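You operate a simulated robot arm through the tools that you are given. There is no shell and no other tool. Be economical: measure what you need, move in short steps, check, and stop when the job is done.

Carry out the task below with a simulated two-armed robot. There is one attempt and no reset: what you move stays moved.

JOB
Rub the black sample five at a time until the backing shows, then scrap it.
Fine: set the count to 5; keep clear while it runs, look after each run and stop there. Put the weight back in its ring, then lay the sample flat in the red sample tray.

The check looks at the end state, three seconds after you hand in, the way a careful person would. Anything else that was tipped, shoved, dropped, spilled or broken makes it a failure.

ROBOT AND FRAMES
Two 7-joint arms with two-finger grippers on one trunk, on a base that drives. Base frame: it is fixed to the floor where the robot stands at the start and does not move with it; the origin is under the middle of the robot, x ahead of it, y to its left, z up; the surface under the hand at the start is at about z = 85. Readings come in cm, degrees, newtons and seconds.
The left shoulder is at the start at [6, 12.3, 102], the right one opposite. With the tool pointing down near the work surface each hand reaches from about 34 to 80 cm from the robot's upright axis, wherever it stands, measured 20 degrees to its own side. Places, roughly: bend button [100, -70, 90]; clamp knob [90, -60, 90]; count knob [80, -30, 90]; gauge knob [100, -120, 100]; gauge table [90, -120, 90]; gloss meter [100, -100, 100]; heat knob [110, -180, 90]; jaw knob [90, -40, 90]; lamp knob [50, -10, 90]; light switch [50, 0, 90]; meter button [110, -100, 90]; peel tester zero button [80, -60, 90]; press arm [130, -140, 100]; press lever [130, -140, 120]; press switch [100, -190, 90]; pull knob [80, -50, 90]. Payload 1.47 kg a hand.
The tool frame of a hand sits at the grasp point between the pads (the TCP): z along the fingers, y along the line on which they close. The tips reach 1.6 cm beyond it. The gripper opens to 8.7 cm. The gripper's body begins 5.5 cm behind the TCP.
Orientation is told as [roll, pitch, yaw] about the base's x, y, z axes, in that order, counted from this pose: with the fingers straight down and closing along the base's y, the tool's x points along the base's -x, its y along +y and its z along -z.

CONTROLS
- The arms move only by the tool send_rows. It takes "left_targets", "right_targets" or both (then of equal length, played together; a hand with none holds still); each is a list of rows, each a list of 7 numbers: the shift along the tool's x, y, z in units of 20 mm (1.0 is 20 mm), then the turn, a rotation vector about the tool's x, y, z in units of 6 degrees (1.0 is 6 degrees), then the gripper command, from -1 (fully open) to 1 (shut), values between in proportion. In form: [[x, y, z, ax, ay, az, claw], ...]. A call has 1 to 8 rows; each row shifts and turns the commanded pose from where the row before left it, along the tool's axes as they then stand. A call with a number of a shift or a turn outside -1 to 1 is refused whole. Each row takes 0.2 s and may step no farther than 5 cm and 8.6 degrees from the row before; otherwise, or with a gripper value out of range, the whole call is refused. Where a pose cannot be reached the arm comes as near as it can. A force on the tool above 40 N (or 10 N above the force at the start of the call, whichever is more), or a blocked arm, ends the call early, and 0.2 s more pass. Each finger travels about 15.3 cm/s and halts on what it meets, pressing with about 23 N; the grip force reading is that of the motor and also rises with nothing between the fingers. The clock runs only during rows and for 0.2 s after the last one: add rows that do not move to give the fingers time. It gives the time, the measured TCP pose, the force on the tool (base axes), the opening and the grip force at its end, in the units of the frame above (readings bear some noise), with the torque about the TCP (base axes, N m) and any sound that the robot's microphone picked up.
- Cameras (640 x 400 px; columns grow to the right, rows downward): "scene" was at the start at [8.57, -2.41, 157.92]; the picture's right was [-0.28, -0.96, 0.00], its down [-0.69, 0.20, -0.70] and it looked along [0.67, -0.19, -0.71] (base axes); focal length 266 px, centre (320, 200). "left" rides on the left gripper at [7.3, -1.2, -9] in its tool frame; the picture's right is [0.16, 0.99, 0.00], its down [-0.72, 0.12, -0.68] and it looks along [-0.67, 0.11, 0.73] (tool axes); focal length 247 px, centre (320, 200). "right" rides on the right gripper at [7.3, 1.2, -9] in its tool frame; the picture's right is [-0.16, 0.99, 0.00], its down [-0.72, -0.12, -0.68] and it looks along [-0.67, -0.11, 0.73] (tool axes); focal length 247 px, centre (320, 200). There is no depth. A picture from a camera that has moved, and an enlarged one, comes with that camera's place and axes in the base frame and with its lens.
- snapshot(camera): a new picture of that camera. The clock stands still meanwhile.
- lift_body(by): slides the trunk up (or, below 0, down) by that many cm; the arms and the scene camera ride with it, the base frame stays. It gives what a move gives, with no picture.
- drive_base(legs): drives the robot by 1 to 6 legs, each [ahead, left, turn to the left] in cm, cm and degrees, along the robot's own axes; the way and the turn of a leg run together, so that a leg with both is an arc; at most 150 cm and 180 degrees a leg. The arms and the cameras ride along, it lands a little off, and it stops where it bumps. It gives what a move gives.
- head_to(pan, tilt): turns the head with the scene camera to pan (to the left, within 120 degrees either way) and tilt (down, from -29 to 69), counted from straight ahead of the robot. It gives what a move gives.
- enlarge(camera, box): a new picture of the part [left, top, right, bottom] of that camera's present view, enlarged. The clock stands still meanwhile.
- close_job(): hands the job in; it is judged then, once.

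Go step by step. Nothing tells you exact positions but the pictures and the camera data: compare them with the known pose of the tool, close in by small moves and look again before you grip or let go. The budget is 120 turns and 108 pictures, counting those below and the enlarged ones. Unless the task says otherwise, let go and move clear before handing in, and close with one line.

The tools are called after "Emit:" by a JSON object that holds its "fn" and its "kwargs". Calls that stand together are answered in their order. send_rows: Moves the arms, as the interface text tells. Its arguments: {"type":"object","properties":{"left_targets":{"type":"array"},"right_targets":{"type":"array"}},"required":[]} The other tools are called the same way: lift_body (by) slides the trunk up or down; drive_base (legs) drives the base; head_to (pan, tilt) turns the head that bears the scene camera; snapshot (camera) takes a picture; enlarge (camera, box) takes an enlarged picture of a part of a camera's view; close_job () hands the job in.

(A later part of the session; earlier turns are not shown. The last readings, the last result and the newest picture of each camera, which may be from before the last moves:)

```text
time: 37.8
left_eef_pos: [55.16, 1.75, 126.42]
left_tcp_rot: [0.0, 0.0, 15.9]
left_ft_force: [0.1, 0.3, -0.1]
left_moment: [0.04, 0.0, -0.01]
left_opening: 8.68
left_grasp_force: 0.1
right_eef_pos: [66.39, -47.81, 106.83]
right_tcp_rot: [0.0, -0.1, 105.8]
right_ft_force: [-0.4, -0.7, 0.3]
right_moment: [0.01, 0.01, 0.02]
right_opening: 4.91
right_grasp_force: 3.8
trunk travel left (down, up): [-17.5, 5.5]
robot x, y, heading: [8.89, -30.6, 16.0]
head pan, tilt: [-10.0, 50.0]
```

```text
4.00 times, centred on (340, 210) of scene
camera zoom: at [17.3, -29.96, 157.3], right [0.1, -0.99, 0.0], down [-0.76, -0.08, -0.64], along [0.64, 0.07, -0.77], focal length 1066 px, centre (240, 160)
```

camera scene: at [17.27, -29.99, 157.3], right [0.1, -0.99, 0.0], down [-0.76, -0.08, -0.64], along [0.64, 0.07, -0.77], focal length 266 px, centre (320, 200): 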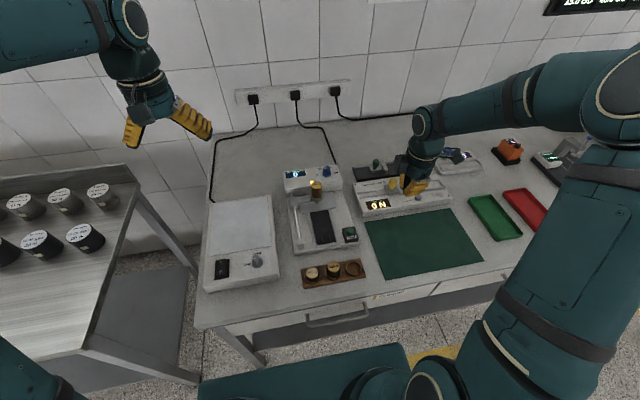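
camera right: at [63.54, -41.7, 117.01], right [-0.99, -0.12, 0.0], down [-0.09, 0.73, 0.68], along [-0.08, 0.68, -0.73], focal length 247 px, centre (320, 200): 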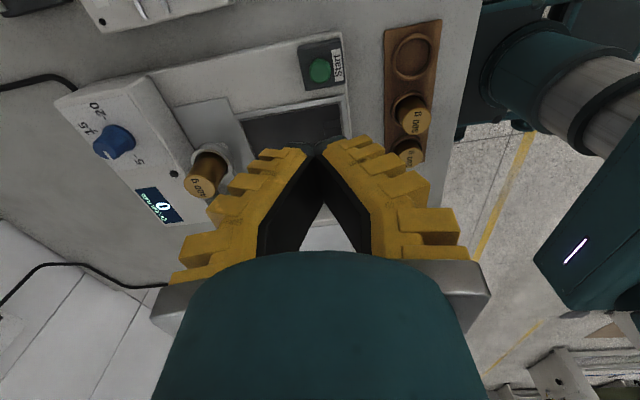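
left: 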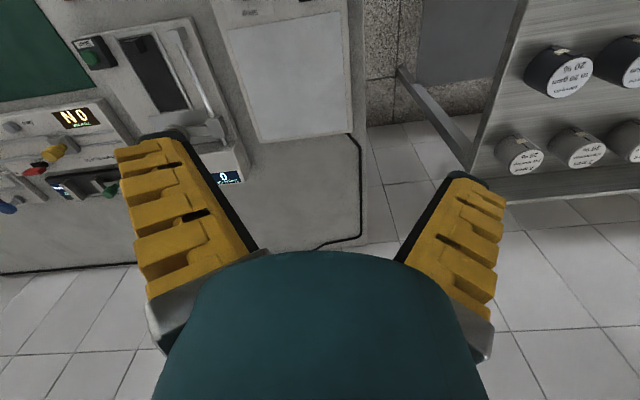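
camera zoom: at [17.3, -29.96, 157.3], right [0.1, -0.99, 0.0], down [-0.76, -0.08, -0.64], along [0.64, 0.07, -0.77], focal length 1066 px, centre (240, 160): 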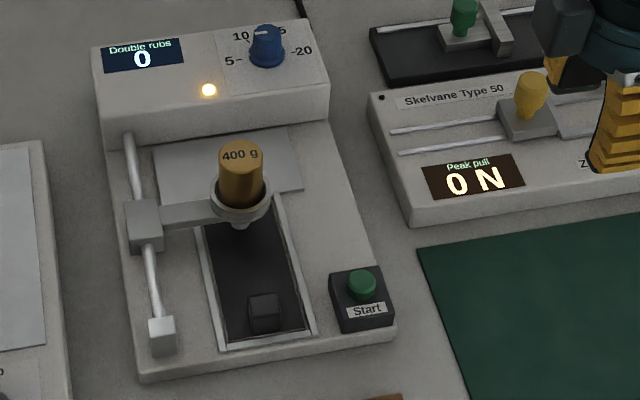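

It's running. Waiting on.

Emit:
{"fn": "send_rows", "kwargs": {"right_targets": [[0, 0, -0.5, 0, 0, 0, 0], [0, 0, -0.5, 0, 0, 0, 0], [0, 0, 0, 0, 0, 0, 0], [0, 0, 0, 0, 0, 0, 0], [0, 0, 0, 0, 0, 0, 0], [0, 0, 0, 0, 0, 0, 0], [0, 0, 0, 0, 0, 0, 0], [0, 0, 0, 0, 0, 0, 0]]}}

Emit:
{"fn": "send_rows", "kwargs": {"right_targets": [[0, 0, 0, 0, 0, 0, 0], [0, 0, 0, 0, 0, 0, 0], [0, 0, 0, 0, 0, 0, 0], [0, 0, 0, 0, 0, 0, 0], [0, 0, 0, 0, 0, 0, 0], [0, 0, 0, 0, 0, 0, 0], [0, 0, 0, 0, 0, 0, 0], [0, 0, 0, 0, 0, 0, 0]]}}

Emit:
{"fn": "send_rows", "kwargs": {"right_targets": [[0, 0, 0, 0, 0, 0, 0], [0, 0, 0, 0, 0, 0, 0], [0, 0, 0, 0, 0, 0, 0], [0, 0, 0, 0, 0, 0, 0], [0, 0, 0, 0, 0, 0, 0], [0, 0, 0, 0, 0, 0, 0], [0, 0, 0, 0, 0, 0, 0], [0, 0, 0, 0, 0, 0, 0]]}}

Emit:
{"fn": "enlarge", "kwargs": {"camera": "scene", "box": [270, 160, 410, 260]}}

```text
time: 39.6
left_eef_pos: [55.22, 1.73, 126.59]
left_tcp_rot: [0.0, 0.0, 16.0]
left_ft_force: [0.3, 0.4, 0.6]
left_moment: [-0.02, 0.0, 0.01]
left_opening: 8.69
left_grasp_force: 0.0
right_eef_pos: [66.52, -47.94, 108.98]
right_tcp_rot: [0.0, 0.0, 105.8]
right_ft_force: [0.5, 0.8, -0.4]
right_moment: [0.0, -0.02, 0.02]
right_opening: 4.9
right_grasp_force: 4.2
trunk travel left (down, up): [-17.5, 5.5]
robot x, y, heading: [8.85, -30.9, 15.8]
head pan, tilt: [-10.0, 50.0]
```

```text
time: 41.4
left_eef_pos: [55.21, 1.91, 126.54]
left_tcp_rot: [0.0, 0.0, 15.9]
left_ft_force: [0.6, -0.3, -0.6]
left_moment: [-0.04, -0.01, -0.02]
left_opening: 8.7
left_grasp_force: 0.0
right_eef_pos: [66.5, -47.83, 108.95]
right_tcp_rot: [0.0, 0.0, 105.9]
right_ft_force: [-0.1, 0.5, 0.2]
right_moment: [-0.01, -0.01, -0.01]
right_opening: 4.93
right_grasp_force: 4.4
trunk travel left (down, up): [-17.5, 5.5]
robot x, y, heading: [9.02, -30.62, 16.0]
head pan, tilt: [-10.0, 50.0]
```

```text
time: 43.2
left_eef_pos: [55.14, 1.74, 126.56]
left_tcp_rot: [0.0, 0.0, 15.8]
left_ft_force: [-0.4, 0.1, 0.6]
left_moment: [0.02, -0.01, 0.0]
left_opening: 8.71
left_grasp_force: 0.1
right_eef_pos: [66.55, -47.82, 108.86]
right_tcp_rot: [0.0, 0.0, 105.9]
right_ft_force: [0.6, -0.2, 0.4]
right_moment: [-0.02, 0.0, 0.0]
right_opening: 4.94
right_grasp_force: 3.9
trunk travel left (down, up): [-17.5, 5.5]
robot x, y, heading: [8.72, -30.82, 16.0]
head pan, tilt: [-10.0, 50.0]
```

```text
4.00 times, centred on (340, 210) of scene
camera zoom: at [17.3, -29.96, 157.3], right [0.1, -0.99, 0.0], down [-0.76, -0.08, -0.64], along [0.64, 0.07, -0.77], focal length 1066 px, centre (240, 160)
```

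zoom: 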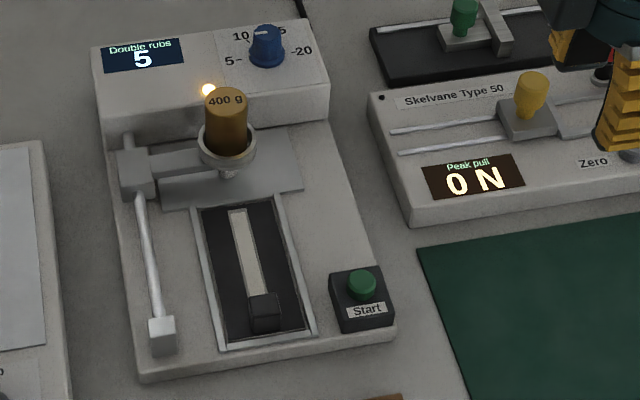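

A pale strip shows down the sample after 5 rubs. The lamp is still on; I'll wait for the run to end and look again.

Emit:
{"fn": "send_rows", "kwargs": {"right_targets": [[0, 0, 0, 0, 0, 0, 0], [0, 0, 0, 0, 0, 0, 0], [0, 0, 0, 0, 0, 0, 0], [0, 0, 0, 0, 0, 0, 0], [0, 0, 0, 0, 0, 0, 0]]}}

Emit:
{"fn": "enlarge", "kwargs": {"camera": "scene", "box": [280, 160, 370, 260]}}

```text
time: 44.4
left_eef_pos: [55.18, 1.84, 126.54]
left_tcp_rot: [0.1, 0.1, 15.9]
left_ft_force: [-0.3, -1.3, -1.0]
left_moment: [0.0, 0.01, 0.02]
left_opening: 8.71
left_grasp_force: 0.0
right_eef_pos: [66.41, -47.81, 108.89]
right_tcp_rot: [0.0, 0.0, 105.9]
right_ft_force: [-0.4, -0.2, 0.2]
right_moment: [0.01, 0.02, 0.03]
right_opening: 4.94
right_grasp_force: 3.6
trunk travel left (down, up): [-17.5, 5.5]
robot x, y, heading: [9.28, -30.99, 16.1]
head pan, tilt: [-10.0, 50.0]
```

```text
4.00 times, centred on (325, 210) of scene
camera zoom: at [17.3, -29.96, 157.3], right [0.1, -0.99, 0.0], down [-0.76, -0.08, -0.64], along [0.64, 0.07, -0.77], focal length 1066 px, centre (300, 160)
```

zoom: 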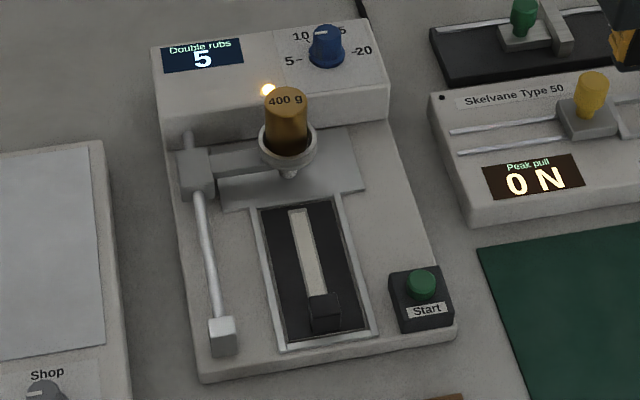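

Emit:
{"fn": "send_rows", "kwargs": {"right_targets": [[0, 0, 0, 0, 0, 0, 0], [0, 0, 0, 0, 0, 0, 0], [0, 0, 0, 0, 0, 0, 0], [0, 0, 0, 0, 0, 0, 0], [0, 0, 0, 0, 0, 0, 0], [0, 0, 0, 0, 0, 0, 0], [0, 0, 0, 0, 0, 0, 0], [0, 0, 0, 0, 0, 0, 0]]}}

Emit:
{"fn": "send_rows", "kwargs": {"right_targets": [[0, 0, 0, 0, 0, 0, 0], [0, 0, 0, 0, 0, 0, 0], [0, 0, 0, 0, 0, 0, 0], [0, 0, 0, 0, 0, 0, 0], [0, 0, 0, 0, 0, 0, 0], [0, 0, 0, 0, 0, 0, 0], [0, 0, 0, 0, 0, 0, 0], [0, 0, 0, 0, 0, 0, 0]]}}

Emit:
{"fn": "enlarge", "kwargs": {"camera": "scene", "box": [280, 160, 370, 260]}}

```text
time: 46.2
left_eef_pos: [55.04, 1.77, 126.48]
left_tcp_rot: [0.1, -0.1, 15.9]
left_ft_force: [0.3, 0.4, -0.6]
left_moment: [0.01, 0.01, 0.0]
left_opening: 8.71
left_grasp_force: 0.2
right_eef_pos: [66.52, -47.69, 108.9]
right_tcp_rot: [0.0, 0.1, 106.0]
right_ft_force: [-0.3, 0.2, 0.2]
right_moment: [0.01, 0.0, 0.0]
right_opening: 4.91
right_grasp_force: 3.6
trunk travel left (down, up): [-17.5, 5.5]
robot x, y, heading: [8.88, -30.81, 16.2]
head pan, tilt: [-10.0, 50.0]
```

```text
time: 48.0
left_eef_pos: [55.31, 2.02, 126.71]
left_tcp_rot: [-0.1, 0.1, 15.9]
left_ft_force: [0.5, -0.5, -0.6]
left_moment: [0.03, 0.01, 0.04]
left_opening: 8.7
left_grasp_force: 0.1
right_eef_pos: [66.59, -47.74, 108.99]
right_tcp_rot: [0.0, 0.0, 105.9]
right_ft_force: [-0.3, -0.3, -0.5]
right_moment: [-0.03, 0.02, 0.03]
right_opening: 4.92
right_grasp_force: 4.2
trunk travel left (down, up): [-17.5, 5.5]
robot x, y, heading: [8.94, -31.06, 16.0]
head pan, tilt: [-10.0, 50.0]
```

```text
4.00 times, centred on (325, 210) of scene
camera zoom: at [17.3, -29.96, 157.3], right [0.1, -0.99, 0.0], down [-0.76, -0.08, -0.64], along [0.64, 0.07, -0.77], focal length 1066 px, centre (300, 160)
```

zoom: 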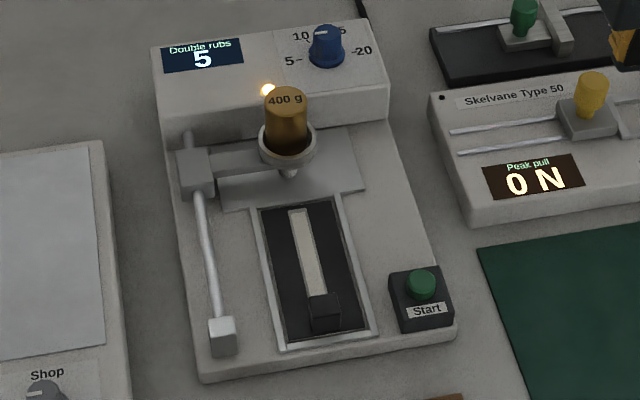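

The carriage is home, the count reads 5 and a pale strip is visible. I'll move above the weight (palm turned so that its neighbours in the block will be cleared later) and use the wrist camera to look closely at the strip.

Emit:
{"fn": "send_rows", "kwargs": {"right_targets": [[-1, -0.94, 0, 0, 0, 0, -0.2], [-1, -0.94, 0, 0, 0, 0, -0.2], [-1, -0.94, 0, 0, 0, 0, -0.2], [-1, -0.94, 0, 0, 0, 0, -0.2], [-1, -0.94, 0, 0, 0, 0, -0.2], [-1, -0.94, 0, 0, 0, 0, -0.2], [-1, -0.94, 0, 0, 0, 0, -0.2], [-1, -0.92, 0, 0, 0, 0, -0.2]]}}

Emit:
{"fn": "snapshot", "kwargs": {"camera": "right"}}

Emit:
{"fn": "enlarge", "kwargs": {"camera": "scene", "box": [305, 200, 355, 250]}}

```text
time: 49.8
left_eef_pos: [55.2, 1.91, 126.53]
left_tcp_rot: [0.1, 0.0, 15.9]
left_ft_force: [-0.2, 0.6, -0.4]
left_moment: [-0.05, -0.01, -0.01]
left_opening: 8.69
left_grasp_force: 0.2
right_eef_pos: [76.44, -28.14, 109.08]
right_tcp_rot: [0.0, 0.0, 106.1]
right_ft_force: [0.6, -0.1, 0.4]
right_moment: [-0.02, 0.0, -0.01]
right_opening: 5.73
right_grasp_force: 3.5
trunk travel left (down, up): [-17.5, 5.5]
robot x, y, heading: [8.73, -30.74, 16.1]
head pan, tilt: [-10.0, 50.0]
```

```text
72 pictures are left
camera right: at [77.32, -35.51, 117.99], right [-0.99, -0.12, 0.0], down [-0.09, 0.73, 0.68], along [-0.08, 0.68, -0.73], focal length 247 px, centre (320, 200)
```

right: 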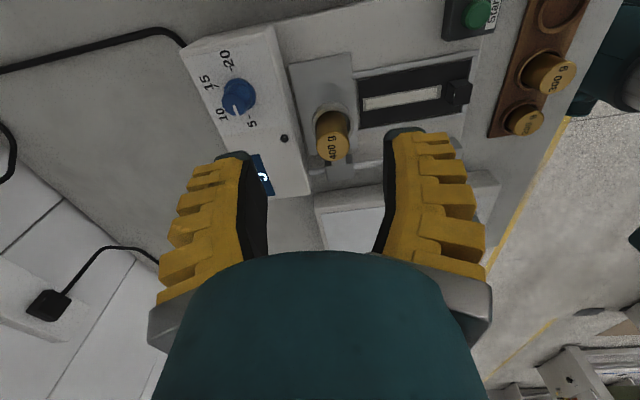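

```text
8.00 times, centred on (330, 225) of scene
camera zoom: at [17.35, -29.87, 157.29], right [0.1, -0.99, 0.0], down [-0.76, -0.08, -0.64], along [0.64, 0.07, -0.77], focal length 2132 px, centre (240, 0)
```

zoom: 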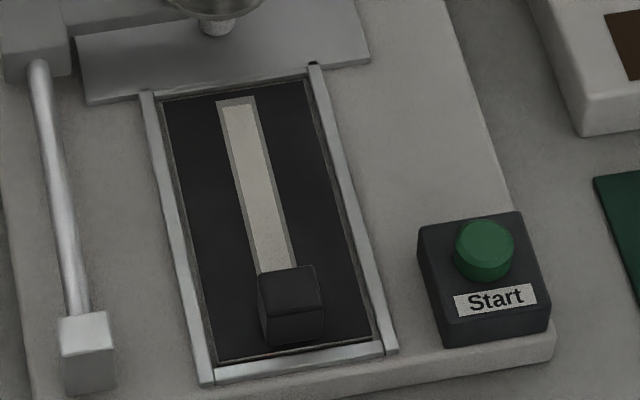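

The cream backing clearly shows through the black, the lamp has gone out, so one run of five is enough. Now the weight: moving over it and lowering partway.

Emit:
{"fn": "send_rows", "kwargs": {"right_targets": [[-1, 0.09, 0, 0, 0, 0, -0.2], [-1, 0, 0, 0, 0, 0, -0.2], [-0.85, 0, 0, 0, 0, 0, -0.2], [0, 0, 1, 0, 0, 0, -0.2], [0, 0, 1, 0, 0, 0, -0.2], [0, 0, 1, 0, 0, 0, -0.2], [0, 0, 1, 0, 0, 0, -0.2], [0, 0, 0, 0, 0, 0, -0.2]]}}

Emit:
{"fn": "snapshot", "kwargs": {"camera": "right"}}

Emit:
{"fn": "enlarge", "kwargs": {"camera": "scene", "box": [270, 140, 390, 240]}}

```text
time: 51.6
left_eef_pos: [55.13, 1.85, 126.51]
left_tcp_rot: [0.0, 0.0, 16.0]
left_ft_force: [-0.2, -0.2, 0.6]
left_moment: [-0.03, 0.0, 0.0]
left_opening: 8.67
left_grasp_force: 0.0
right_eef_pos: [74.74, -22.87, 101.05]
right_tcp_rot: [0.1, 0.1, 105.9]
right_ft_force: [0.4, -0.7, -0.4]
right_moment: [0.03, -0.05, -0.02]
right_opening: 5.72
right_grasp_force: 3.9
trunk travel left (down, up): [-17.5, 5.5]
robot x, y, heading: [8.85, -30.88, 16.1]
head pan, tilt: [-10.0, 50.0]
```

```text
70 pictures are left
camera right: at [75.59, -30.17, 109.94], right [-0.99, -0.12, 0.0], down [-0.09, 0.73, 0.68], along [-0.08, 0.68, -0.73], focal length 247 px, centre (320, 200)
```

right: 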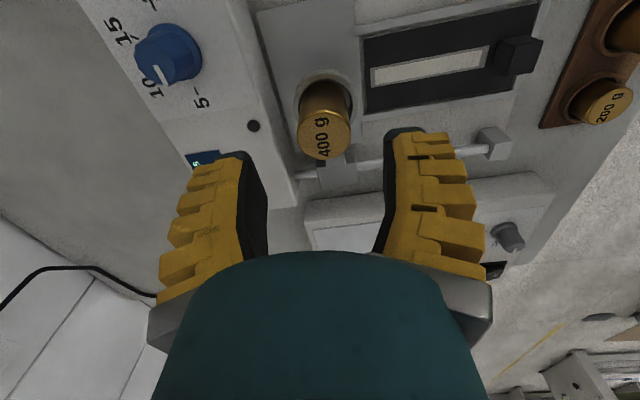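

```text
4.00 times, centred on (330, 190) of scene
camera zoom: at [17.28, -29.97, 157.3], right [0.1, -0.99, 0.0], down [-0.76, -0.08, -0.64], along [0.64, 0.07, -0.77], focal length 1066 px, centre (280, 240)
```

zoom: 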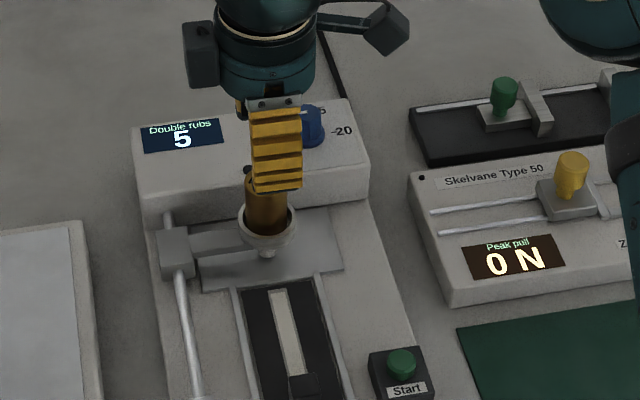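

Well centred; a small correction, then lower and grip.

Emit:
{"fn": "send_rows", "kwargs": {"right_targets": [[-0.18, 0.1, 0.6, 0, 0, 0, -0.2], [0, 0, 0.9, 0, 0, 0, -0.2], [0, 0, 0.9, 0, 0, 0, -0.2], [0, 0, 0.85, 0, 0, 0, -0.2], [0, 0, 0, 0, 0, 0, 0.2], [0, 0, 0, 0, 0, 0, 1], [0, 0, 0, 0, 0, 0, 1], [0, 0, 0, 0, 0, 0, 1]]}}

Emit:
{"fn": "snapshot", "kwargs": {"camera": "right"}}

```text
time: 53.4
left_eef_pos: [55.24, 1.85, 126.77]
left_tcp_rot: [0.0, -0.1, 15.9]
left_ft_force: [0.6, -0.2, 0.2]
left_moment: [0.0, -0.02, 0.01]
left_opening: 8.7
left_grasp_force: 0.1
right_eef_pos: [74.42, -22.77, 94.53]
right_tcp_rot: [-0.1, 0.0, 105.9]
right_ft_force: [0.2, -4.2, 5.1]
right_moment: [-0.25, -0.03, -0.03]
right_opening: 2.79
right_grasp_force: 23.0
trunk travel left (down, up): [-17.5, 5.5]
robot x, y, heading: [9.0, -30.6, 16.0]
head pan, tilt: [-10.0, 50.0]
```

```text
68 pictures are left
camera right: at [75.36, -30.04, 103.52], right [-0.99, -0.12, 0.0], down [-0.09, 0.73, 0.68], along [-0.08, 0.68, -0.73], focal length 247 px, centre (320, 200)
```

right: 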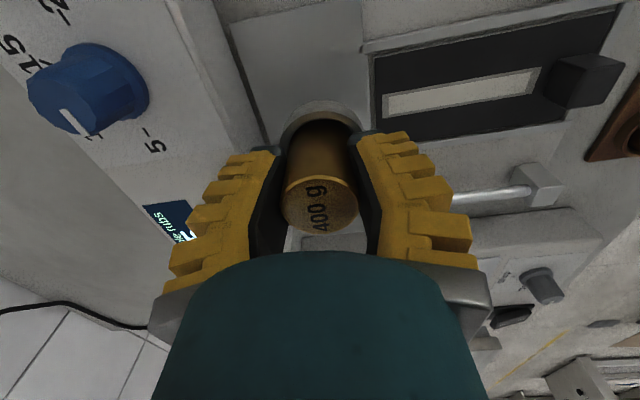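

The weight is gripped (2.8 cm). Lifting it straight up.

Emit:
{"fn": "send_rows", "kwargs": {"right_targets": [[0, 0, -0.5, 0, 0, 0, 1], [0, 0, -0.7, 0, 0, 0, 1], [0, 0, -0.8, 0, 0, 0, 1], [0, 0, -1, 0, 0, 0, 1], [0, 0, -1, 0, 0, 0, 1], [0, 0, -1, 0, 0, 0, 1], [0, 0, 0, 0, 0, 0, 1]]}}

Emit:
{"fn": "enlarge", "kwargs": {"camera": "scene", "box": [270, 140, 390, 240]}}

```text
time: 55.0
left_eef_pos: [55.24, 1.85, 126.49]
left_tcp_rot: [-0.1, 0.0, 15.8]
left_ft_force: [-0.1, 0.1, 0.2]
left_moment: [0.01, -0.01, 0.0]
left_opening: 8.71
left_grasp_force: 0.1
right_eef_pos: [74.57, -22.69, 104.32]
right_tcp_rot: [0.0, 0.0, 106.0]
right_ft_force: [0.3, 0.5, -3.4]
right_moment: [-0.01, 0.01, 0.0]
right_opening: 2.53
right_grasp_force: 23.3
trunk travel left (down, up): [-17.5, 5.5]
robot x, y, heading: [9.12, -30.92, 16.0]
head pan, tilt: [-10.0, 50.0]
```

```text
4.00 times, centred on (330, 190) of scene
camera zoom: at [17.38, -29.95, 157.29], right [0.1, -0.99, 0.0], down [-0.76, -0.08, -0.64], along [0.64, 0.07, -0.77], focal length 1066 px, centre (280, 240)
```

zoom: 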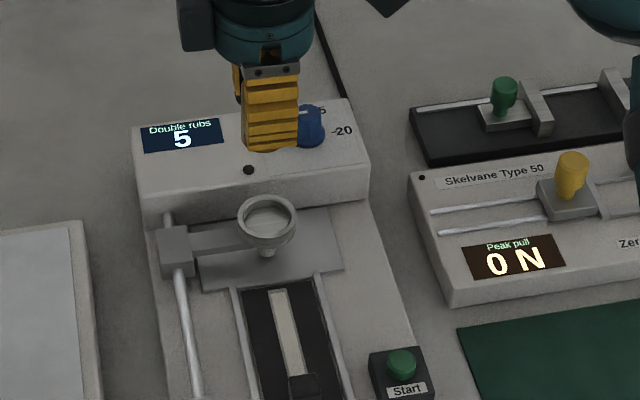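

Emit:
{"fn": "snapshot", "kwargs": {"camera": "right"}}

Emit:
{"fn": "send_rows", "kwargs": {"right_targets": [[0.4, 1, 0, 0, 0, 0, 1], [0.4, 1, 0, 0, 0, 0, 1], [0.4, 1, 0, 0, 0, 0, 1], [0.4, 1, 0, 0, 0, 0, 1], [0.4, 1, 0, 0, 0, 0, 1], [0.4, 1, 0, 0, 0, 0, 1], [0.4, 1, 0, 0, 0, 0, 1], [0.4, 1, 0, 0, 0, 0, 1]]}}

Emit:
{"fn": "send_rows", "kwargs": {"right_targets": [[0.2, 1, 0, 0, 0, 0, 1], [0, 1, 0, 0, 0, 0, 1], [0, 1, 0, 0, 0, 0, 1], [0, 1, 0, 0, 0, 0, 1], [0, 0.25, 0, 0, 0, 0, 1], [0, 0, 0, 0, 0, 0, 1]]}}

Emit:
{"fn": "snapshot", "kwargs": {"camera": "right"}}

Emit:
{"fn": "snapshot", "kwargs": {"camera": "scene"}}

```text
66 pictures are left
camera right: at [75.43, -29.99, 113.34], right [-0.99, -0.12, 0.0], down [-0.09, 0.73, 0.68], along [-0.08, 0.68, -0.73], focal length 247 px, centre (320, 200)
```

right: 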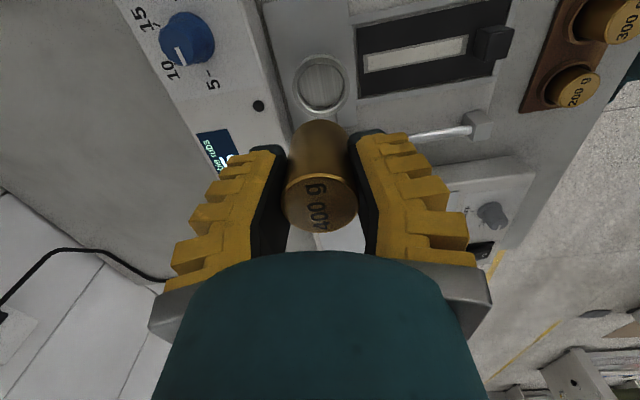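

```text
time: 56.8
left_eef_pos: [55.1, 1.83, 126.57]
left_tcp_rot: [0.0, 0.0, 15.9]
left_ft_force: [-0.2, -0.2, 0.5]
left_moment: [-0.02, -0.04, 0.02]
left_opening: 8.69
left_grasp_force: 0.0
right_eef_pos: [60.71, -33.23, 104.52]
right_tcp_rot: [-0.1, 0.0, 105.8]
right_ft_force: [-0.2, -1.2, -3.8]
right_moment: [0.02, -0.02, 0.05]
right_opening: 2.46
right_grasp_force: 23.5
trunk travel left (down, up): [-17.5, 5.5]
robot x, y, heading: [8.91, -30.69, 16.1]
head pan, tilt: [-10.0, 50.0]
```

```text
time: 58.2
left_eef_pos: [55.2, 1.9, 126.61]
left_tcp_rot: [0.0, 0.0, 15.8]
left_ft_force: [-0.1, -0.6, 0.3]
left_moment: [0.03, -0.03, 0.01]
left_opening: 8.7
left_grasp_force: 0.1
right_eef_pos: [52.86, -35.75, 104.32]
right_tcp_rot: [-0.2, 0.0, 105.9]
right_ft_force: [0.8, -0.6, -3.9]
right_moment: [0.0, 0.04, 0.02]
right_opening: 2.44
right_grasp_force: 22.7
trunk travel left (down, up): [-17.5, 5.5]
robot x, y, heading: [8.97, -31.01, 15.8]
head pan, tilt: [-10.0, 50.0]
```

```text
65 pictures are left
camera right: at [53.68, -43.14, 113.28], right [-0.99, -0.12, 0.0], down [-0.09, 0.73, 0.68], along [-0.08, 0.68, -0.73], focal length 247 px, centre (320, 200)
```

right: 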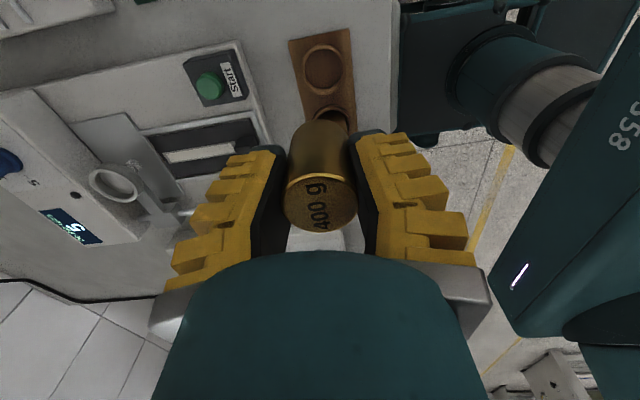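

```text
64 pictures are left
camera scene: at [17.32, -29.97, 157.29], right [0.1, -0.99, 0.0], down [-0.76, -0.08, -0.64], along [0.64, 0.07, -0.77], focal length 266 px, centre (320, 200)
```

scene: 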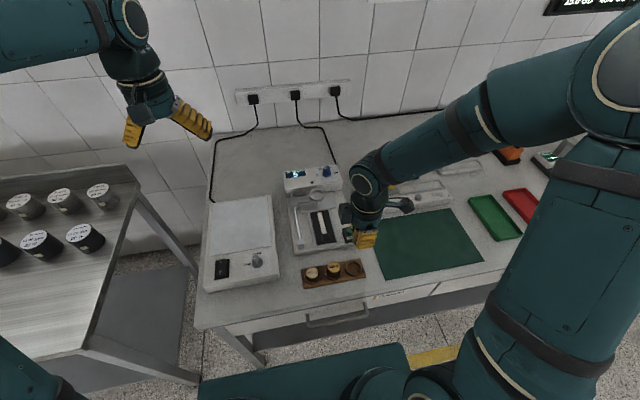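

The held weight is almost above the empty ring. I'll take precise close-ups from both cameras.

Emit:
{"fn": "enlarge", "kwargs": {"camera": "scene", "box": [295, 225, 385, 295]}}

Emit:
{"fn": "enlarge", "kwargs": {"camera": "right", "box": [260, 20, 400, 240]}}

```text
5.71 times, centred on (340, 260) of scene
camera zoom: at [17.32, -29.97, 157.29], right [0.1, -0.99, 0.0], down [-0.76, -0.08, -0.64], along [0.64, 0.07, -0.77], focal length 1522 px, centre (206, -143)
```

zoom: 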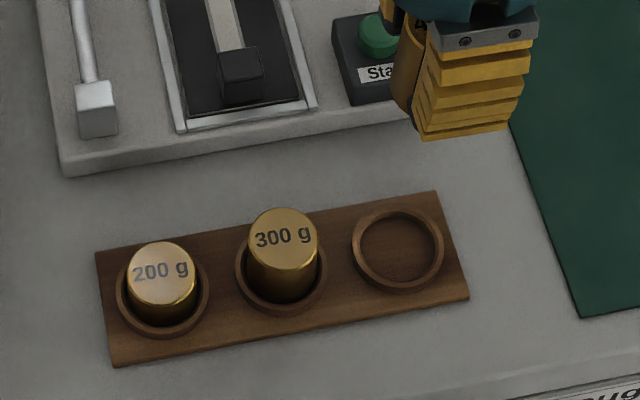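

```text
1.82 times, centred on (330, 130) of right
camera zoom: at [53.68, -43.14, 113.28], right [-0.99, -0.12, 0.0], down [-0.09, 0.73, 0.68], along [-0.08, 0.68, -0.73], focal length 449 px, centre (302, 327)
```

zoom: 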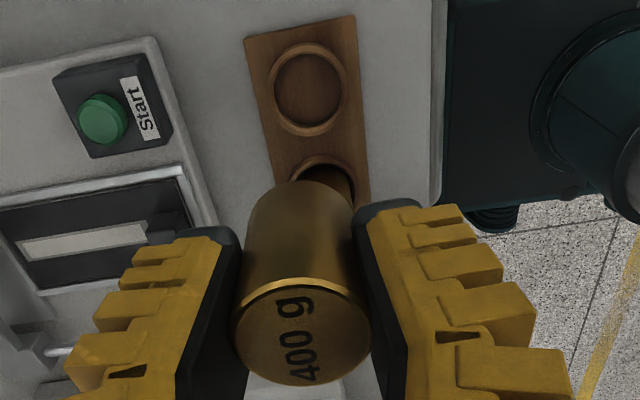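

Correcting by half a centimetre and lowering to just above the ring.

Emit:
{"fn": "send_rows", "kwargs": {"right_targets": [[0.05, 0.27, 0, 0, 0, 0, 1], [0, 0, 1, 0, 0, 0, 1], [0, 0, 1, 0, 0, 0, 1], [0, 0, 1, 0, 0, 0, 1], [0, 0, 1, 0, 0, 0, 1], [0, 0, 1, 0, 0, 0, 1], [0, 0, 0.7, 0, 0, 0, 1], [0, 0, 0, 0, 0, 0, 1]]}}

Emit:
{"fn": "snapshot", "kwargs": {"camera": "right"}}

Emit:
{"fn": "enlarge", "kwargs": {"camera": "scene", "box": [295, 225, 385, 295]}}

Emit:
{"fn": "snapshot", "kwargs": {"camera": "left"}}

```text
time: 60.0
left_eef_pos: [55.2, 1.84, 126.52]
left_tcp_rot: [0.0, -0.1, 15.8]
left_ft_force: [-0.1, -0.5, 0.6]
left_moment: [0.01, -0.01, -0.01]
left_opening: 8.69
left_grasp_force: 0.2
right_eef_pos: [52.44, -36.12, 92.96]
right_tcp_rot: [0.0, 0.0, 105.9]
right_ft_force: [0.1, -0.5, -4.3]
right_moment: [-0.02, 0.02, 0.02]
right_opening: 2.42
right_grasp_force: 23.3
trunk travel left (down, up): [-17.5, 5.5]
robot x, y, heading: [8.73, -30.39, 15.9]
head pan, tilt: [-10.0, 50.0]
```

```text
61 pictures are left
camera right: at [53.31, -43.36, 102.04], right [-0.99, -0.12, 0.0], down [-0.09, 0.73, 0.68], along [-0.08, 0.68, -0.73], focal length 247 px, centre (320, 200)
```

right: 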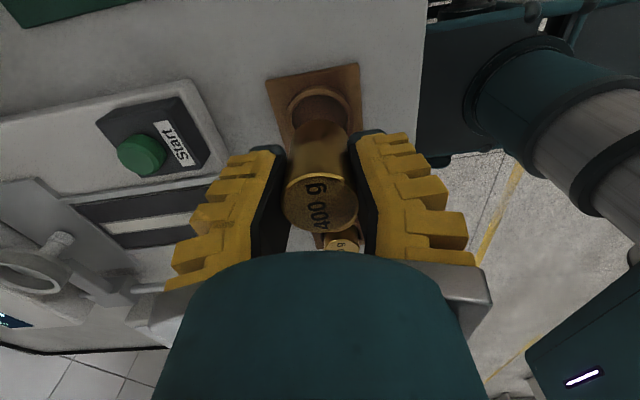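

```text
5.71 times, centred on (340, 260) of scene
camera zoom: at [17.31, -29.97, 157.3], right [0.1, -0.99, 0.0], down [-0.76, -0.08, -0.64], along [0.64, 0.07, -0.77], focal length 1522 px, centre (206, -143)
```

zoom: 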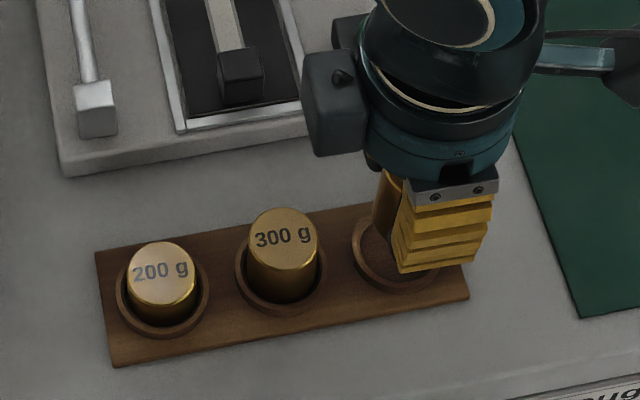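

```text
59 pictures are left
camera left: at [48.58, -1.32, 135.49], right [-0.42, 0.91, 0.0], down [0.66, 0.31, 0.68], along [0.62, 0.29, -0.73], focal length 247 px, centre (320, 200)
```

left: 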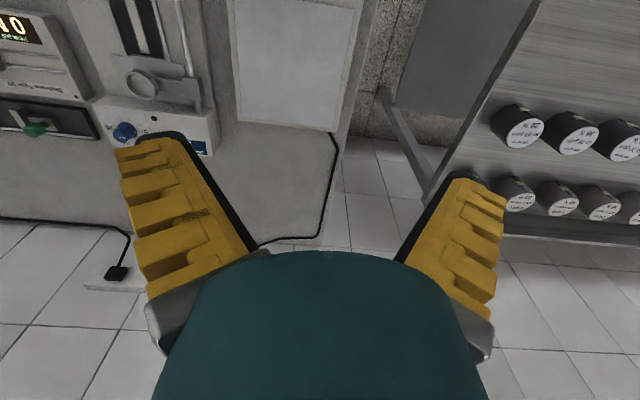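

The weight bottom is about 3 cm above the ring and well lined up. Lowering gently until contact.

Emit:
{"fn": "send_rows", "kwargs": {"right_targets": [[0, 0, 0.5, 0, 0, 0, 1], [0, 0, 0.5, 0, 0, 0, 1], [0, 0, 0.25, 0, 0, 0, 1], [0, 0, 0.15, 0, 0, 0, 1], [0, 0, 0, 0, 0, 0, 1]]}}

Emit:
{"fn": "snapshot", "kwargs": {"camera": "right"}}

Emit:
{"fn": "enlarge", "kwargs": {"camera": "scene", "box": [295, 225, 385, 295]}}

```text
time: 61.2
left_eef_pos: [55.15, 1.78, 126.63]
left_tcp_rot: [0.0, -0.1, 15.9]
left_ft_force: [0.6, -0.1, 0.1]
left_moment: [0.0, 0.01, 0.01]
left_opening: 8.7
left_grasp_force: 0.1
right_eef_pos: [52.49, -36.04, 90.28]
right_tcp_rot: [0.0, 0.0, 105.8]
right_ft_force: [-0.6, -0.3, -3.4]
right_moment: [0.01, 0.01, 0.03]
right_opening: 2.4
right_grasp_force: 22.6
trunk travel left (down, up): [-17.5, 5.5]
robot x, y, heading: [9.04, -30.68, 15.7]
head pan, tilt: [-10.0, 50.0]
```

```text
58 pictures are left
camera right: at [53.27, -43.41, 99.34], right [-0.99, -0.12, 0.0], down [-0.09, 0.73, 0.68], along [-0.08, 0.68, -0.73], focal length 247 px, centre (320, 200)
```

right: 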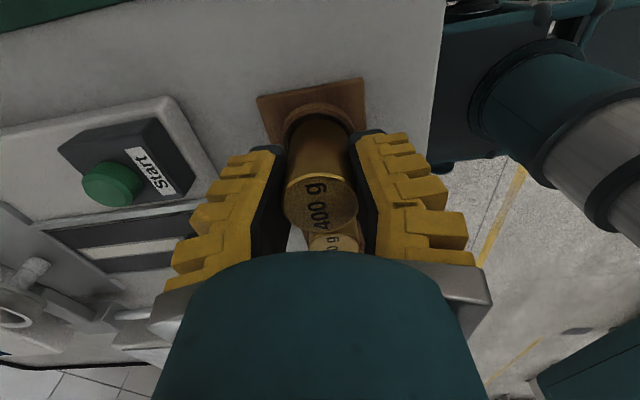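

```text
5.71 times, centred on (340, 260) of scene
camera zoom: at [17.33, -29.97, 157.29], right [0.1, -0.99, 0.0], down [-0.76, -0.08, -0.64], along [0.64, 0.07, -0.77], focal length 1522 px, centre (206, -143)
```

zoom: 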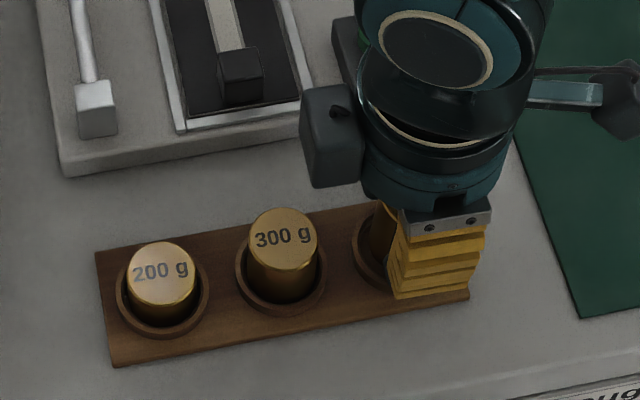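

Entering the ring nicely with no contact yet. Lowering in small steps.

Emit:
{"fn": "send_rows", "kwargs": {"right_targets": [[0, 0, 0.15, 0, 0, 0, 1], [0, 0, 0.15, 0, 0, 0, 1], [0, 0, 0, 0, 0, 0, 1]]}}

Emit:
{"fn": "enlarge", "kwargs": {"camera": "right", "box": [240, 70, 400, 240]}}

```text
time: 62.0
left_eef_pos: [55.28, 1.87, 126.63]
left_tcp_rot: [0.0, -0.1, 15.9]
left_ft_force: [0.3, -0.1, 0.5]
left_moment: [-0.03, 0.0, 0.0]
left_opening: 8.72
left_grasp_force: 0.0
right_eef_pos: [52.41, -36.09, 89.71]
right_tcp_rot: [-0.2, -0.1, 106.0]
right_ft_force: [7.3, 3.1, 13.0]
right_moment: [-0.18, -0.11, 0.08]
right_opening: 2.8
right_grasp_force: 22.9
trunk travel left (down, up): [-17.5, 5.5]
robot x, y, heading: [8.85, -30.68, 15.7]
head pan, tilt: [-10.0, 50.0]
```

```text
2.35 times, centred on (320, 155) of right
camera zoom: at [53.27, -43.33, 98.72], right [-0.99, -0.12, 0.0], down [-0.09, 0.73, 0.68], along [-0.08, 0.68, -0.73], focal length 581 px, centre (320, 306)
```

zoom: 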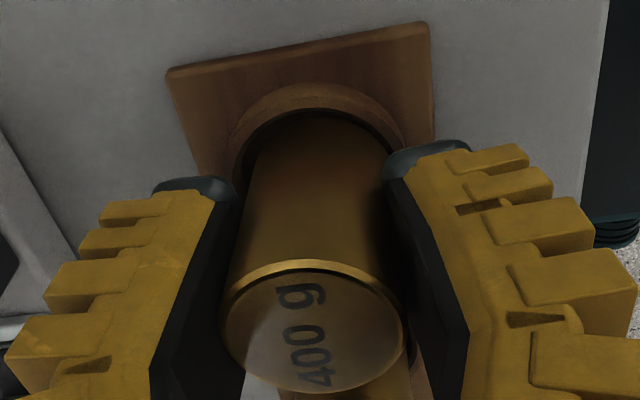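

The weight has seated (upward force appeared at the expected height). Releasing and lifting off.

Emit:
{"fn": "send_rows", "kwargs": {"right_targets": [[0, 0, -0.03, 0, 0, 0, 0.7], [0, 0, 0, 0, 0, 0, 0.3], [0, 0, 0, 0, 0, 0, 0], [0, 0, 0, 0, 0, 0, -0.3], [0, 0, 0, 0, 0, 0, -0.3]]}}

Emit:
{"fn": "enlarge", "kwargs": {"camera": "right", "box": [220, 70, 420, 240]}}

```text
time: 63.2
left_eef_pos: [55.14, 1.8, 126.6]
left_tcp_rot: [0.0, 0.0, 15.9]
left_ft_force: [-0.1, 0.0, 0.5]
left_moment: [0.03, 0.01, 0.02]
left_opening: 8.7
left_grasp_force: 0.0
right_eef_pos: [52.23, -36.07, 89.92]
right_tcp_rot: [0.0, 0.0, 106.0]
right_ft_force: [0.2, -0.7, -0.9]
right_moment: [0.04, 0.02, 0.07]
right_opening: 6.13
right_grasp_force: 3.3
trunk travel left (down, up): [-17.5, 5.5]
robot x, y, heading: [8.88, -30.85, 16.1]
head pan, tilt: [-10.0, 50.0]
```

```text
2.35 times, centred on (320, 155) of right
camera zoom: at [53.14, -43.42, 98.78], right [-0.99, -0.12, 0.0], down [-0.09, 0.73, 0.68], along [-0.08, 0.68, -0.73], focal length 581 px, centre (320, 306)
```

zoom: 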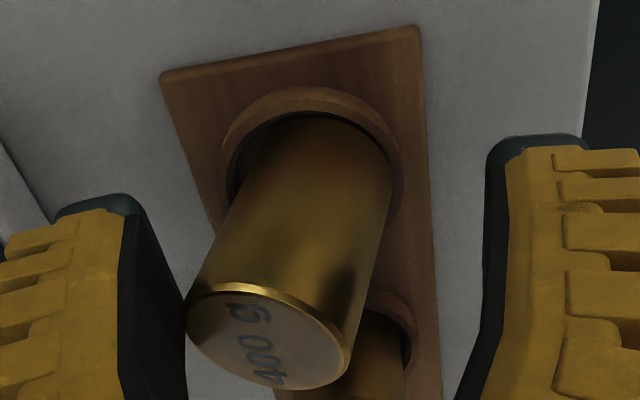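

The weight appears to lean toward one finger, possibly perched on the rim. I'll check from other views before doing anything.

Emit:
{"fn": "enlarge", "kwargs": {"camera": "scene", "box": [325, 235, 395, 295]}}

Emit:
{"fn": "snapshot", "kwargs": {"camera": "right"}}

```text
6.67 times, centred on (360, 265) of scene
camera zoom: at [17.3, -29.96, 157.3], right [0.1, -0.99, 0.0], down [-0.76, -0.08, -0.64], along [0.64, 0.07, -0.77], focal length 1776 px, centre (53, -233)
```

zoom: 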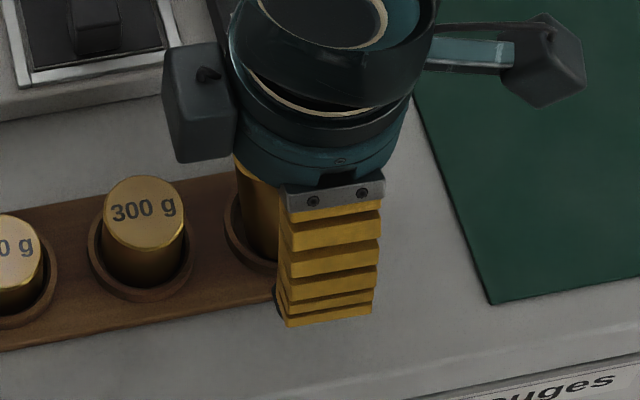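

```text
53 pictures are left
camera right: at [53.14, -43.42, 98.78], right [-0.99, -0.12, 0.0], down [-0.09, 0.73, 0.68], along [-0.08, 0.68, -0.73], focal length 247 px, centre (320, 200)
```

right: 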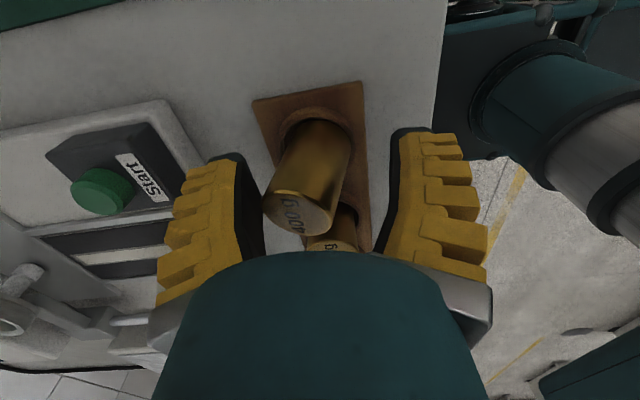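

It's leaning forward, so its base must have caught the back of the ring's rim. I'll re-close to straighten it, lift slightly and re-align.

Emit:
{"fn": "send_rows", "kwargs": {"right_targets": [[0, 0, 0, 0, 0, 0, 0], [0, 0, 0, 0, 0, 0, 0.2], [0, 0, 0, 0, 0, 0, 0.4], [0, 0, 0, 0, 0, 0, 1], [0, 0, 0, 0, 0, 0, 1], [0, 0, -0.3, 0, 0, 0, 1], [0, 0, -0.4, 0, 0, 0, 1], [0, 0, 0, 0, 0, 0, 1]]}}

Emit:
{"fn": "enlarge", "kwargs": {"camera": "right", "box": [220, 70, 420, 240]}}

Emit:
{"fn": "enlarge", "kwargs": {"camera": "scene", "box": [325, 235, 395, 295]}}

```text
time: 65.0
left_eef_pos: [55.16, 1.87, 126.54]
left_tcp_rot: [0.1, 0.0, 15.8]
left_ft_force: [0.3, 0.2, 0.4]
left_moment: [-0.01, 0.0, -0.01]
left_opening: 8.69
left_grasp_force: 0.0
right_eef_pos: [52.19, -36.08, 91.22]
right_tcp_rot: [0.0, 0.0, 105.9]
right_ft_force: [-1.1, -0.5, -3.5]
right_moment: [0.02, -0.03, 0.02]
right_opening: 2.62
right_grasp_force: 23.2
trunk travel left (down, up): [-17.5, 5.5]
robot x, y, heading: [9.03, -30.75, 15.7]
head pan, tilt: [-10.0, 50.0]
```

```text
2.35 times, centred on (320, 155) of right
camera zoom: at [53.16, -43.43, 100.13], right [-0.99, -0.12, 0.0], down [-0.09, 0.73, 0.68], along [-0.08, 0.68, -0.73], focal length 581 px, centre (320, 306)
```

zoom: 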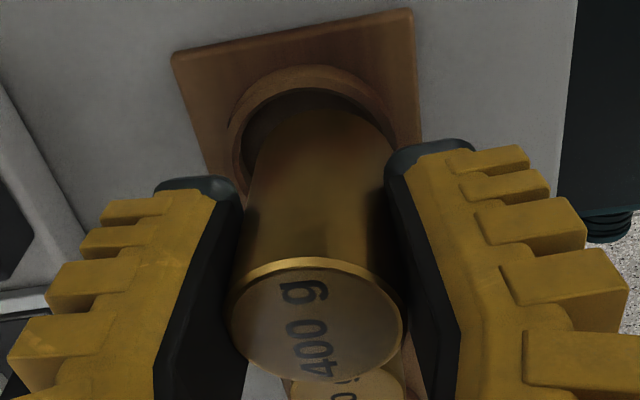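

```text
6.67 times, centred on (360, 265) of scene
camera zoom: at [17.34, -29.97, 157.29], right [0.1, -0.99, 0.0], down [-0.76, -0.08, -0.64], along [0.64, 0.07, -0.77], focal length 1776 px, centre (53, -233)
```

zoom: 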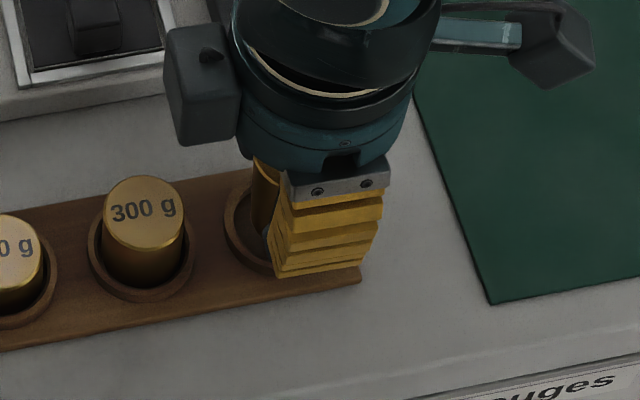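

The ring's centre lies about 0.35 cm ahead and 0.3 cm to the right of the weight's base. Shifting accordingly and re-checking.

Emit:
{"fn": "send_rows", "kwargs": {"right_targets": [[0.14, -0.17, 0, 0, 0, 0, 1], [0, 0, 0, 0, 0, 0, 1], [0, 0, 0, 0, 0, 0, 1]]}}

Emit:
{"fn": "enlarge", "kwargs": {"camera": "right", "box": [260, 80, 380, 180]}}

```text
time: 65.8
left_eef_pos: [55.27, 1.78, 126.63]
left_tcp_rot: [-0.1, 0.0, 15.9]
left_ft_force: [-0.1, 0.6, -0.9]
left_moment: [-0.03, 0.01, 0.03]
left_opening: 8.72
left_grasp_force: 0.2
right_eef_pos: [52.62, -36.29, 91.11]
right_tcp_rot: [-0.1, -0.1, 105.9]
right_ft_force: [0.3, -0.6, -3.9]
right_moment: [0.01, 0.03, -0.02]
right_opening: 2.65
right_grasp_force: 23.4
trunk travel left (down, up): [-17.5, 5.5]
robot x, y, heading: [9.1, -30.64, 16.0]
head pan, tilt: [-10.0, 50.0]
```

```text
4.00 times, centred on (320, 130) of right
camera zoom: at [53.6, -43.58, 100.13], right [-0.99, -0.12, 0.0], down [-0.09, 0.73, 0.68], along [-0.08, 0.68, -0.73], focal length 988 px, centre (320, 480)
```

zoom: 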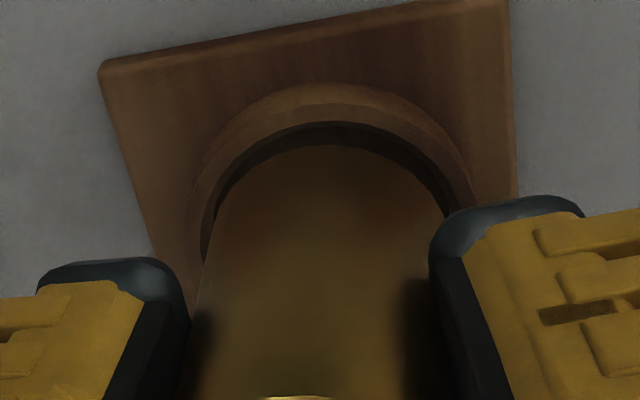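

Left/right gaps now look even. Lowering by 0.7 cm and rechecking the gaps.

Emit:
{"fn": "send_rows", "kwargs": {"right_targets": [[0, 0, 0.2, 0, 0, 0, 1], [0, 0, 0.17, 0, 0, 0, 1], [0, 0, 0, 0, 0, 0, 1]]}}

Emit:
{"fn": "enlarge", "kwargs": {"camera": "right", "box": [260, 80, 380, 180]}}

Emit:
{"fn": "enlarge", "kwargs": {"camera": "scene", "box": [335, 245, 375, 285]}}

```text
time: 66.6
left_eef_pos: [55.19, 1.95, 126.63]
left_tcp_rot: [0.1, -0.1, 15.8]
left_ft_force: [0.2, -0.9, -0.7]
left_moment: [0.01, -0.01, 0.01]
left_opening: 8.7
left_grasp_force: 0.0
right_eef_pos: [52.84, -36.3, 90.35]
right_tcp_rot: [0.0, -0.1, 106.0]
right_ft_force: [0.2, -0.1, -3.5]
right_moment: [-0.01, -0.01, 0.04]
right_opening: 2.62
right_grasp_force: 22.9
trunk travel left (down, up): [-17.5, 5.5]
robot x, y, heading: [8.98, -30.7, 16.1]
head pan, tilt: [-10.0, 50.0]
```

```text
4.00 times, centred on (320, 130) of right
camera zoom: at [53.63, -43.58, 99.45], right [-0.99, -0.12, 0.0], down [-0.09, 0.73, 0.68], along [-0.08, 0.68, -0.73], focal length 988 px, centre (320, 480)
```

zoom: 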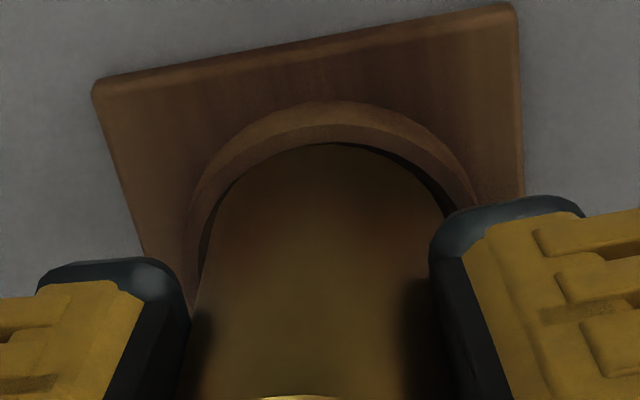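

```text
10.00 times, centred on (355, 265) of scene
camera zoom: at [17.33, -29.97, 157.29], right [0.1, -0.99, 0.0], down [-0.76, -0.08, -0.64], along [0.64, 0.07, -0.77], focal length 2664 px, centre (-30, -450)
```

zoom: 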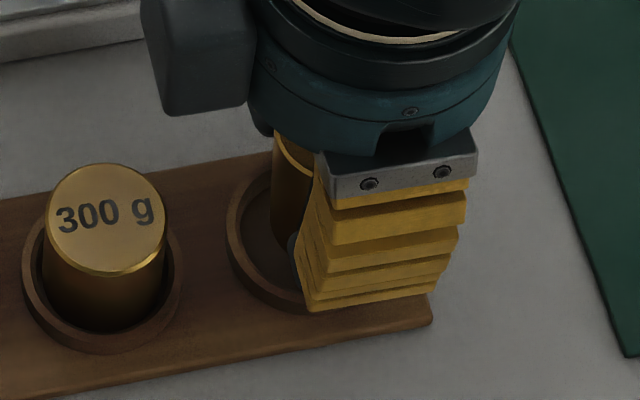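

The scene view shows the weight sits ~0.6 cm too far right in the ring (it hangs off-centre in the fingers). Lifting slightly and shifting left.

Emit:
{"fn": "send_rows", "kwargs": {"right_targets": [[0, 0, -0.4, 0, 0, 0, 1], [-0.3, 0, 0, 0, 0, 0, 1], [0, 0, 0.2, 0, 0, 0, 1], [0, 0, 0.2, 0, 0, 0, 1], [0, 0, 0, 0, 0, 0, 1]]}}

Emit:
{"fn": "enlarge", "kwargs": {"camera": "right", "box": [260, 80, 380, 180]}}

Emit:
{"fn": "enlarge", "kwargs": {"camera": "scene", "box": [335, 245, 375, 285]}}

```text
time: 67.8
left_eef_pos: [55.25, 1.77, 126.45]
left_tcp_rot: [0.0, 0.0, 15.9]
left_ft_force: [-0.6, -0.9, 0.1]
left_moment: [-0.03, 0.01, -0.01]
left_opening: 8.71
left_grasp_force: 0.0
right_eef_pos: [52.51, -35.77, 90.38]
right_tcp_rot: [0.0, -0.1, 106.0]
right_ft_force: [0.2, 0.4, -3.2]
right_moment: [-0.02, 0.0, 0.01]
right_opening: 2.59
right_grasp_force: 23.3
trunk travel left (down, up): [-17.5, 5.5]
robot x, y, heading: [9.17, -30.52, 15.9]
head pan, tilt: [-10.0, 50.0]
```

```text
4.00 times, centred on (320, 130) of right
camera zoom: at [53.44, -43.1, 99.42], right [-0.99, -0.12, 0.0], down [-0.09, 0.73, 0.68], along [-0.08, 0.68, -0.73], focal length 988 px, centre (320, 480)
```

zoom: 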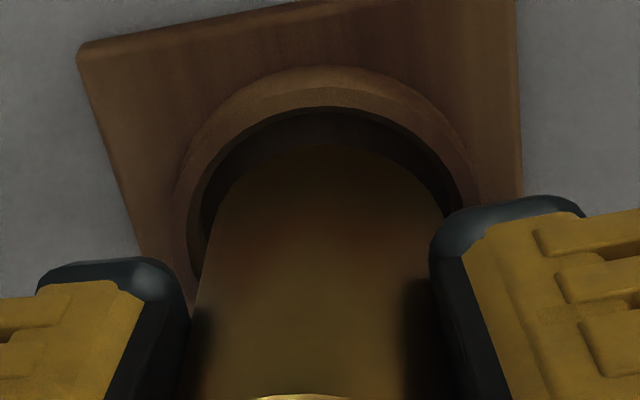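

```text
10.00 times, centred on (355, 265) of scene
camera zoom: at [17.33, -29.98, 157.29], right [0.1, -0.99, 0.0], down [-0.76, -0.08, -0.64], along [0.64, 0.07, -0.77], focal length 2664 px, centre (-30, -450)
```

zoom: 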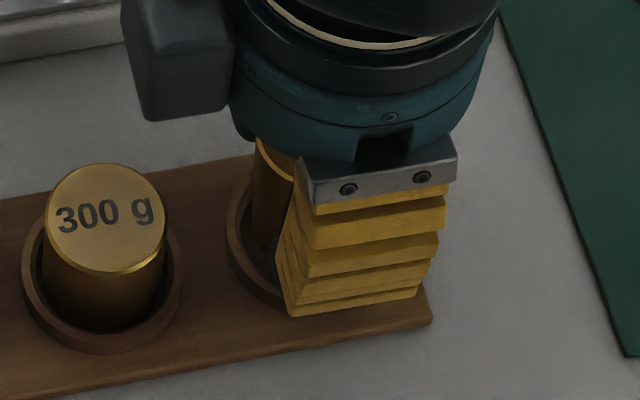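

Aligned now on both axes. Lowering gently.

Emit:
{"fn": "send_rows", "kwargs": {"right_targets": [[0, -0.02, 0.15, 0, 0, 0, 1], [0, 0, 0.15, 0, 0, 0, 1], [0, 0, 0, 0, 0, 0, 1]]}}

Emit:
{"fn": "enlarge", "kwargs": {"camera": "scene", "box": [335, 245, 375, 285]}}

```text
time: 68.6
left_eef_pos: [55.25, 1.81, 126.63]
left_tcp_rot: [-0.1, 0.0, 15.9]
left_ft_force: [-0.7, 0.4, 0.1]
left_moment: [0.06, -0.03, -0.01]
left_opening: 8.7
left_grasp_force: 0.1
right_eef_pos: [52.54, -35.64, 89.75]
right_tcp_rot: [0.0, 0.1, 106.0]
right_ft_force: [0.1, 0.6, -3.9]
right_moment: [0.01, 0.0, 0.02]
right_opening: 2.56
right_grasp_force: 23.1
trunk travel left (down, up): [-17.5, 5.5]
robot x, y, heading: [8.83, -30.77, 16.0]
head pan, tilt: [-10.0, 50.0]
```

```text
10.00 times, centred on (355, 265) of scene
camera zoom: at [17.33, -29.97, 157.29], right [0.1, -0.99, 0.0], down [-0.76, -0.08, -0.64], along [0.64, 0.07, -0.77], focal length 2664 px, centre (-30, -450)
```

zoom: 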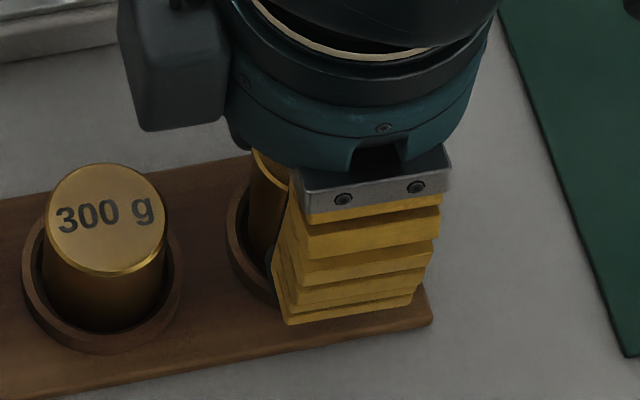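

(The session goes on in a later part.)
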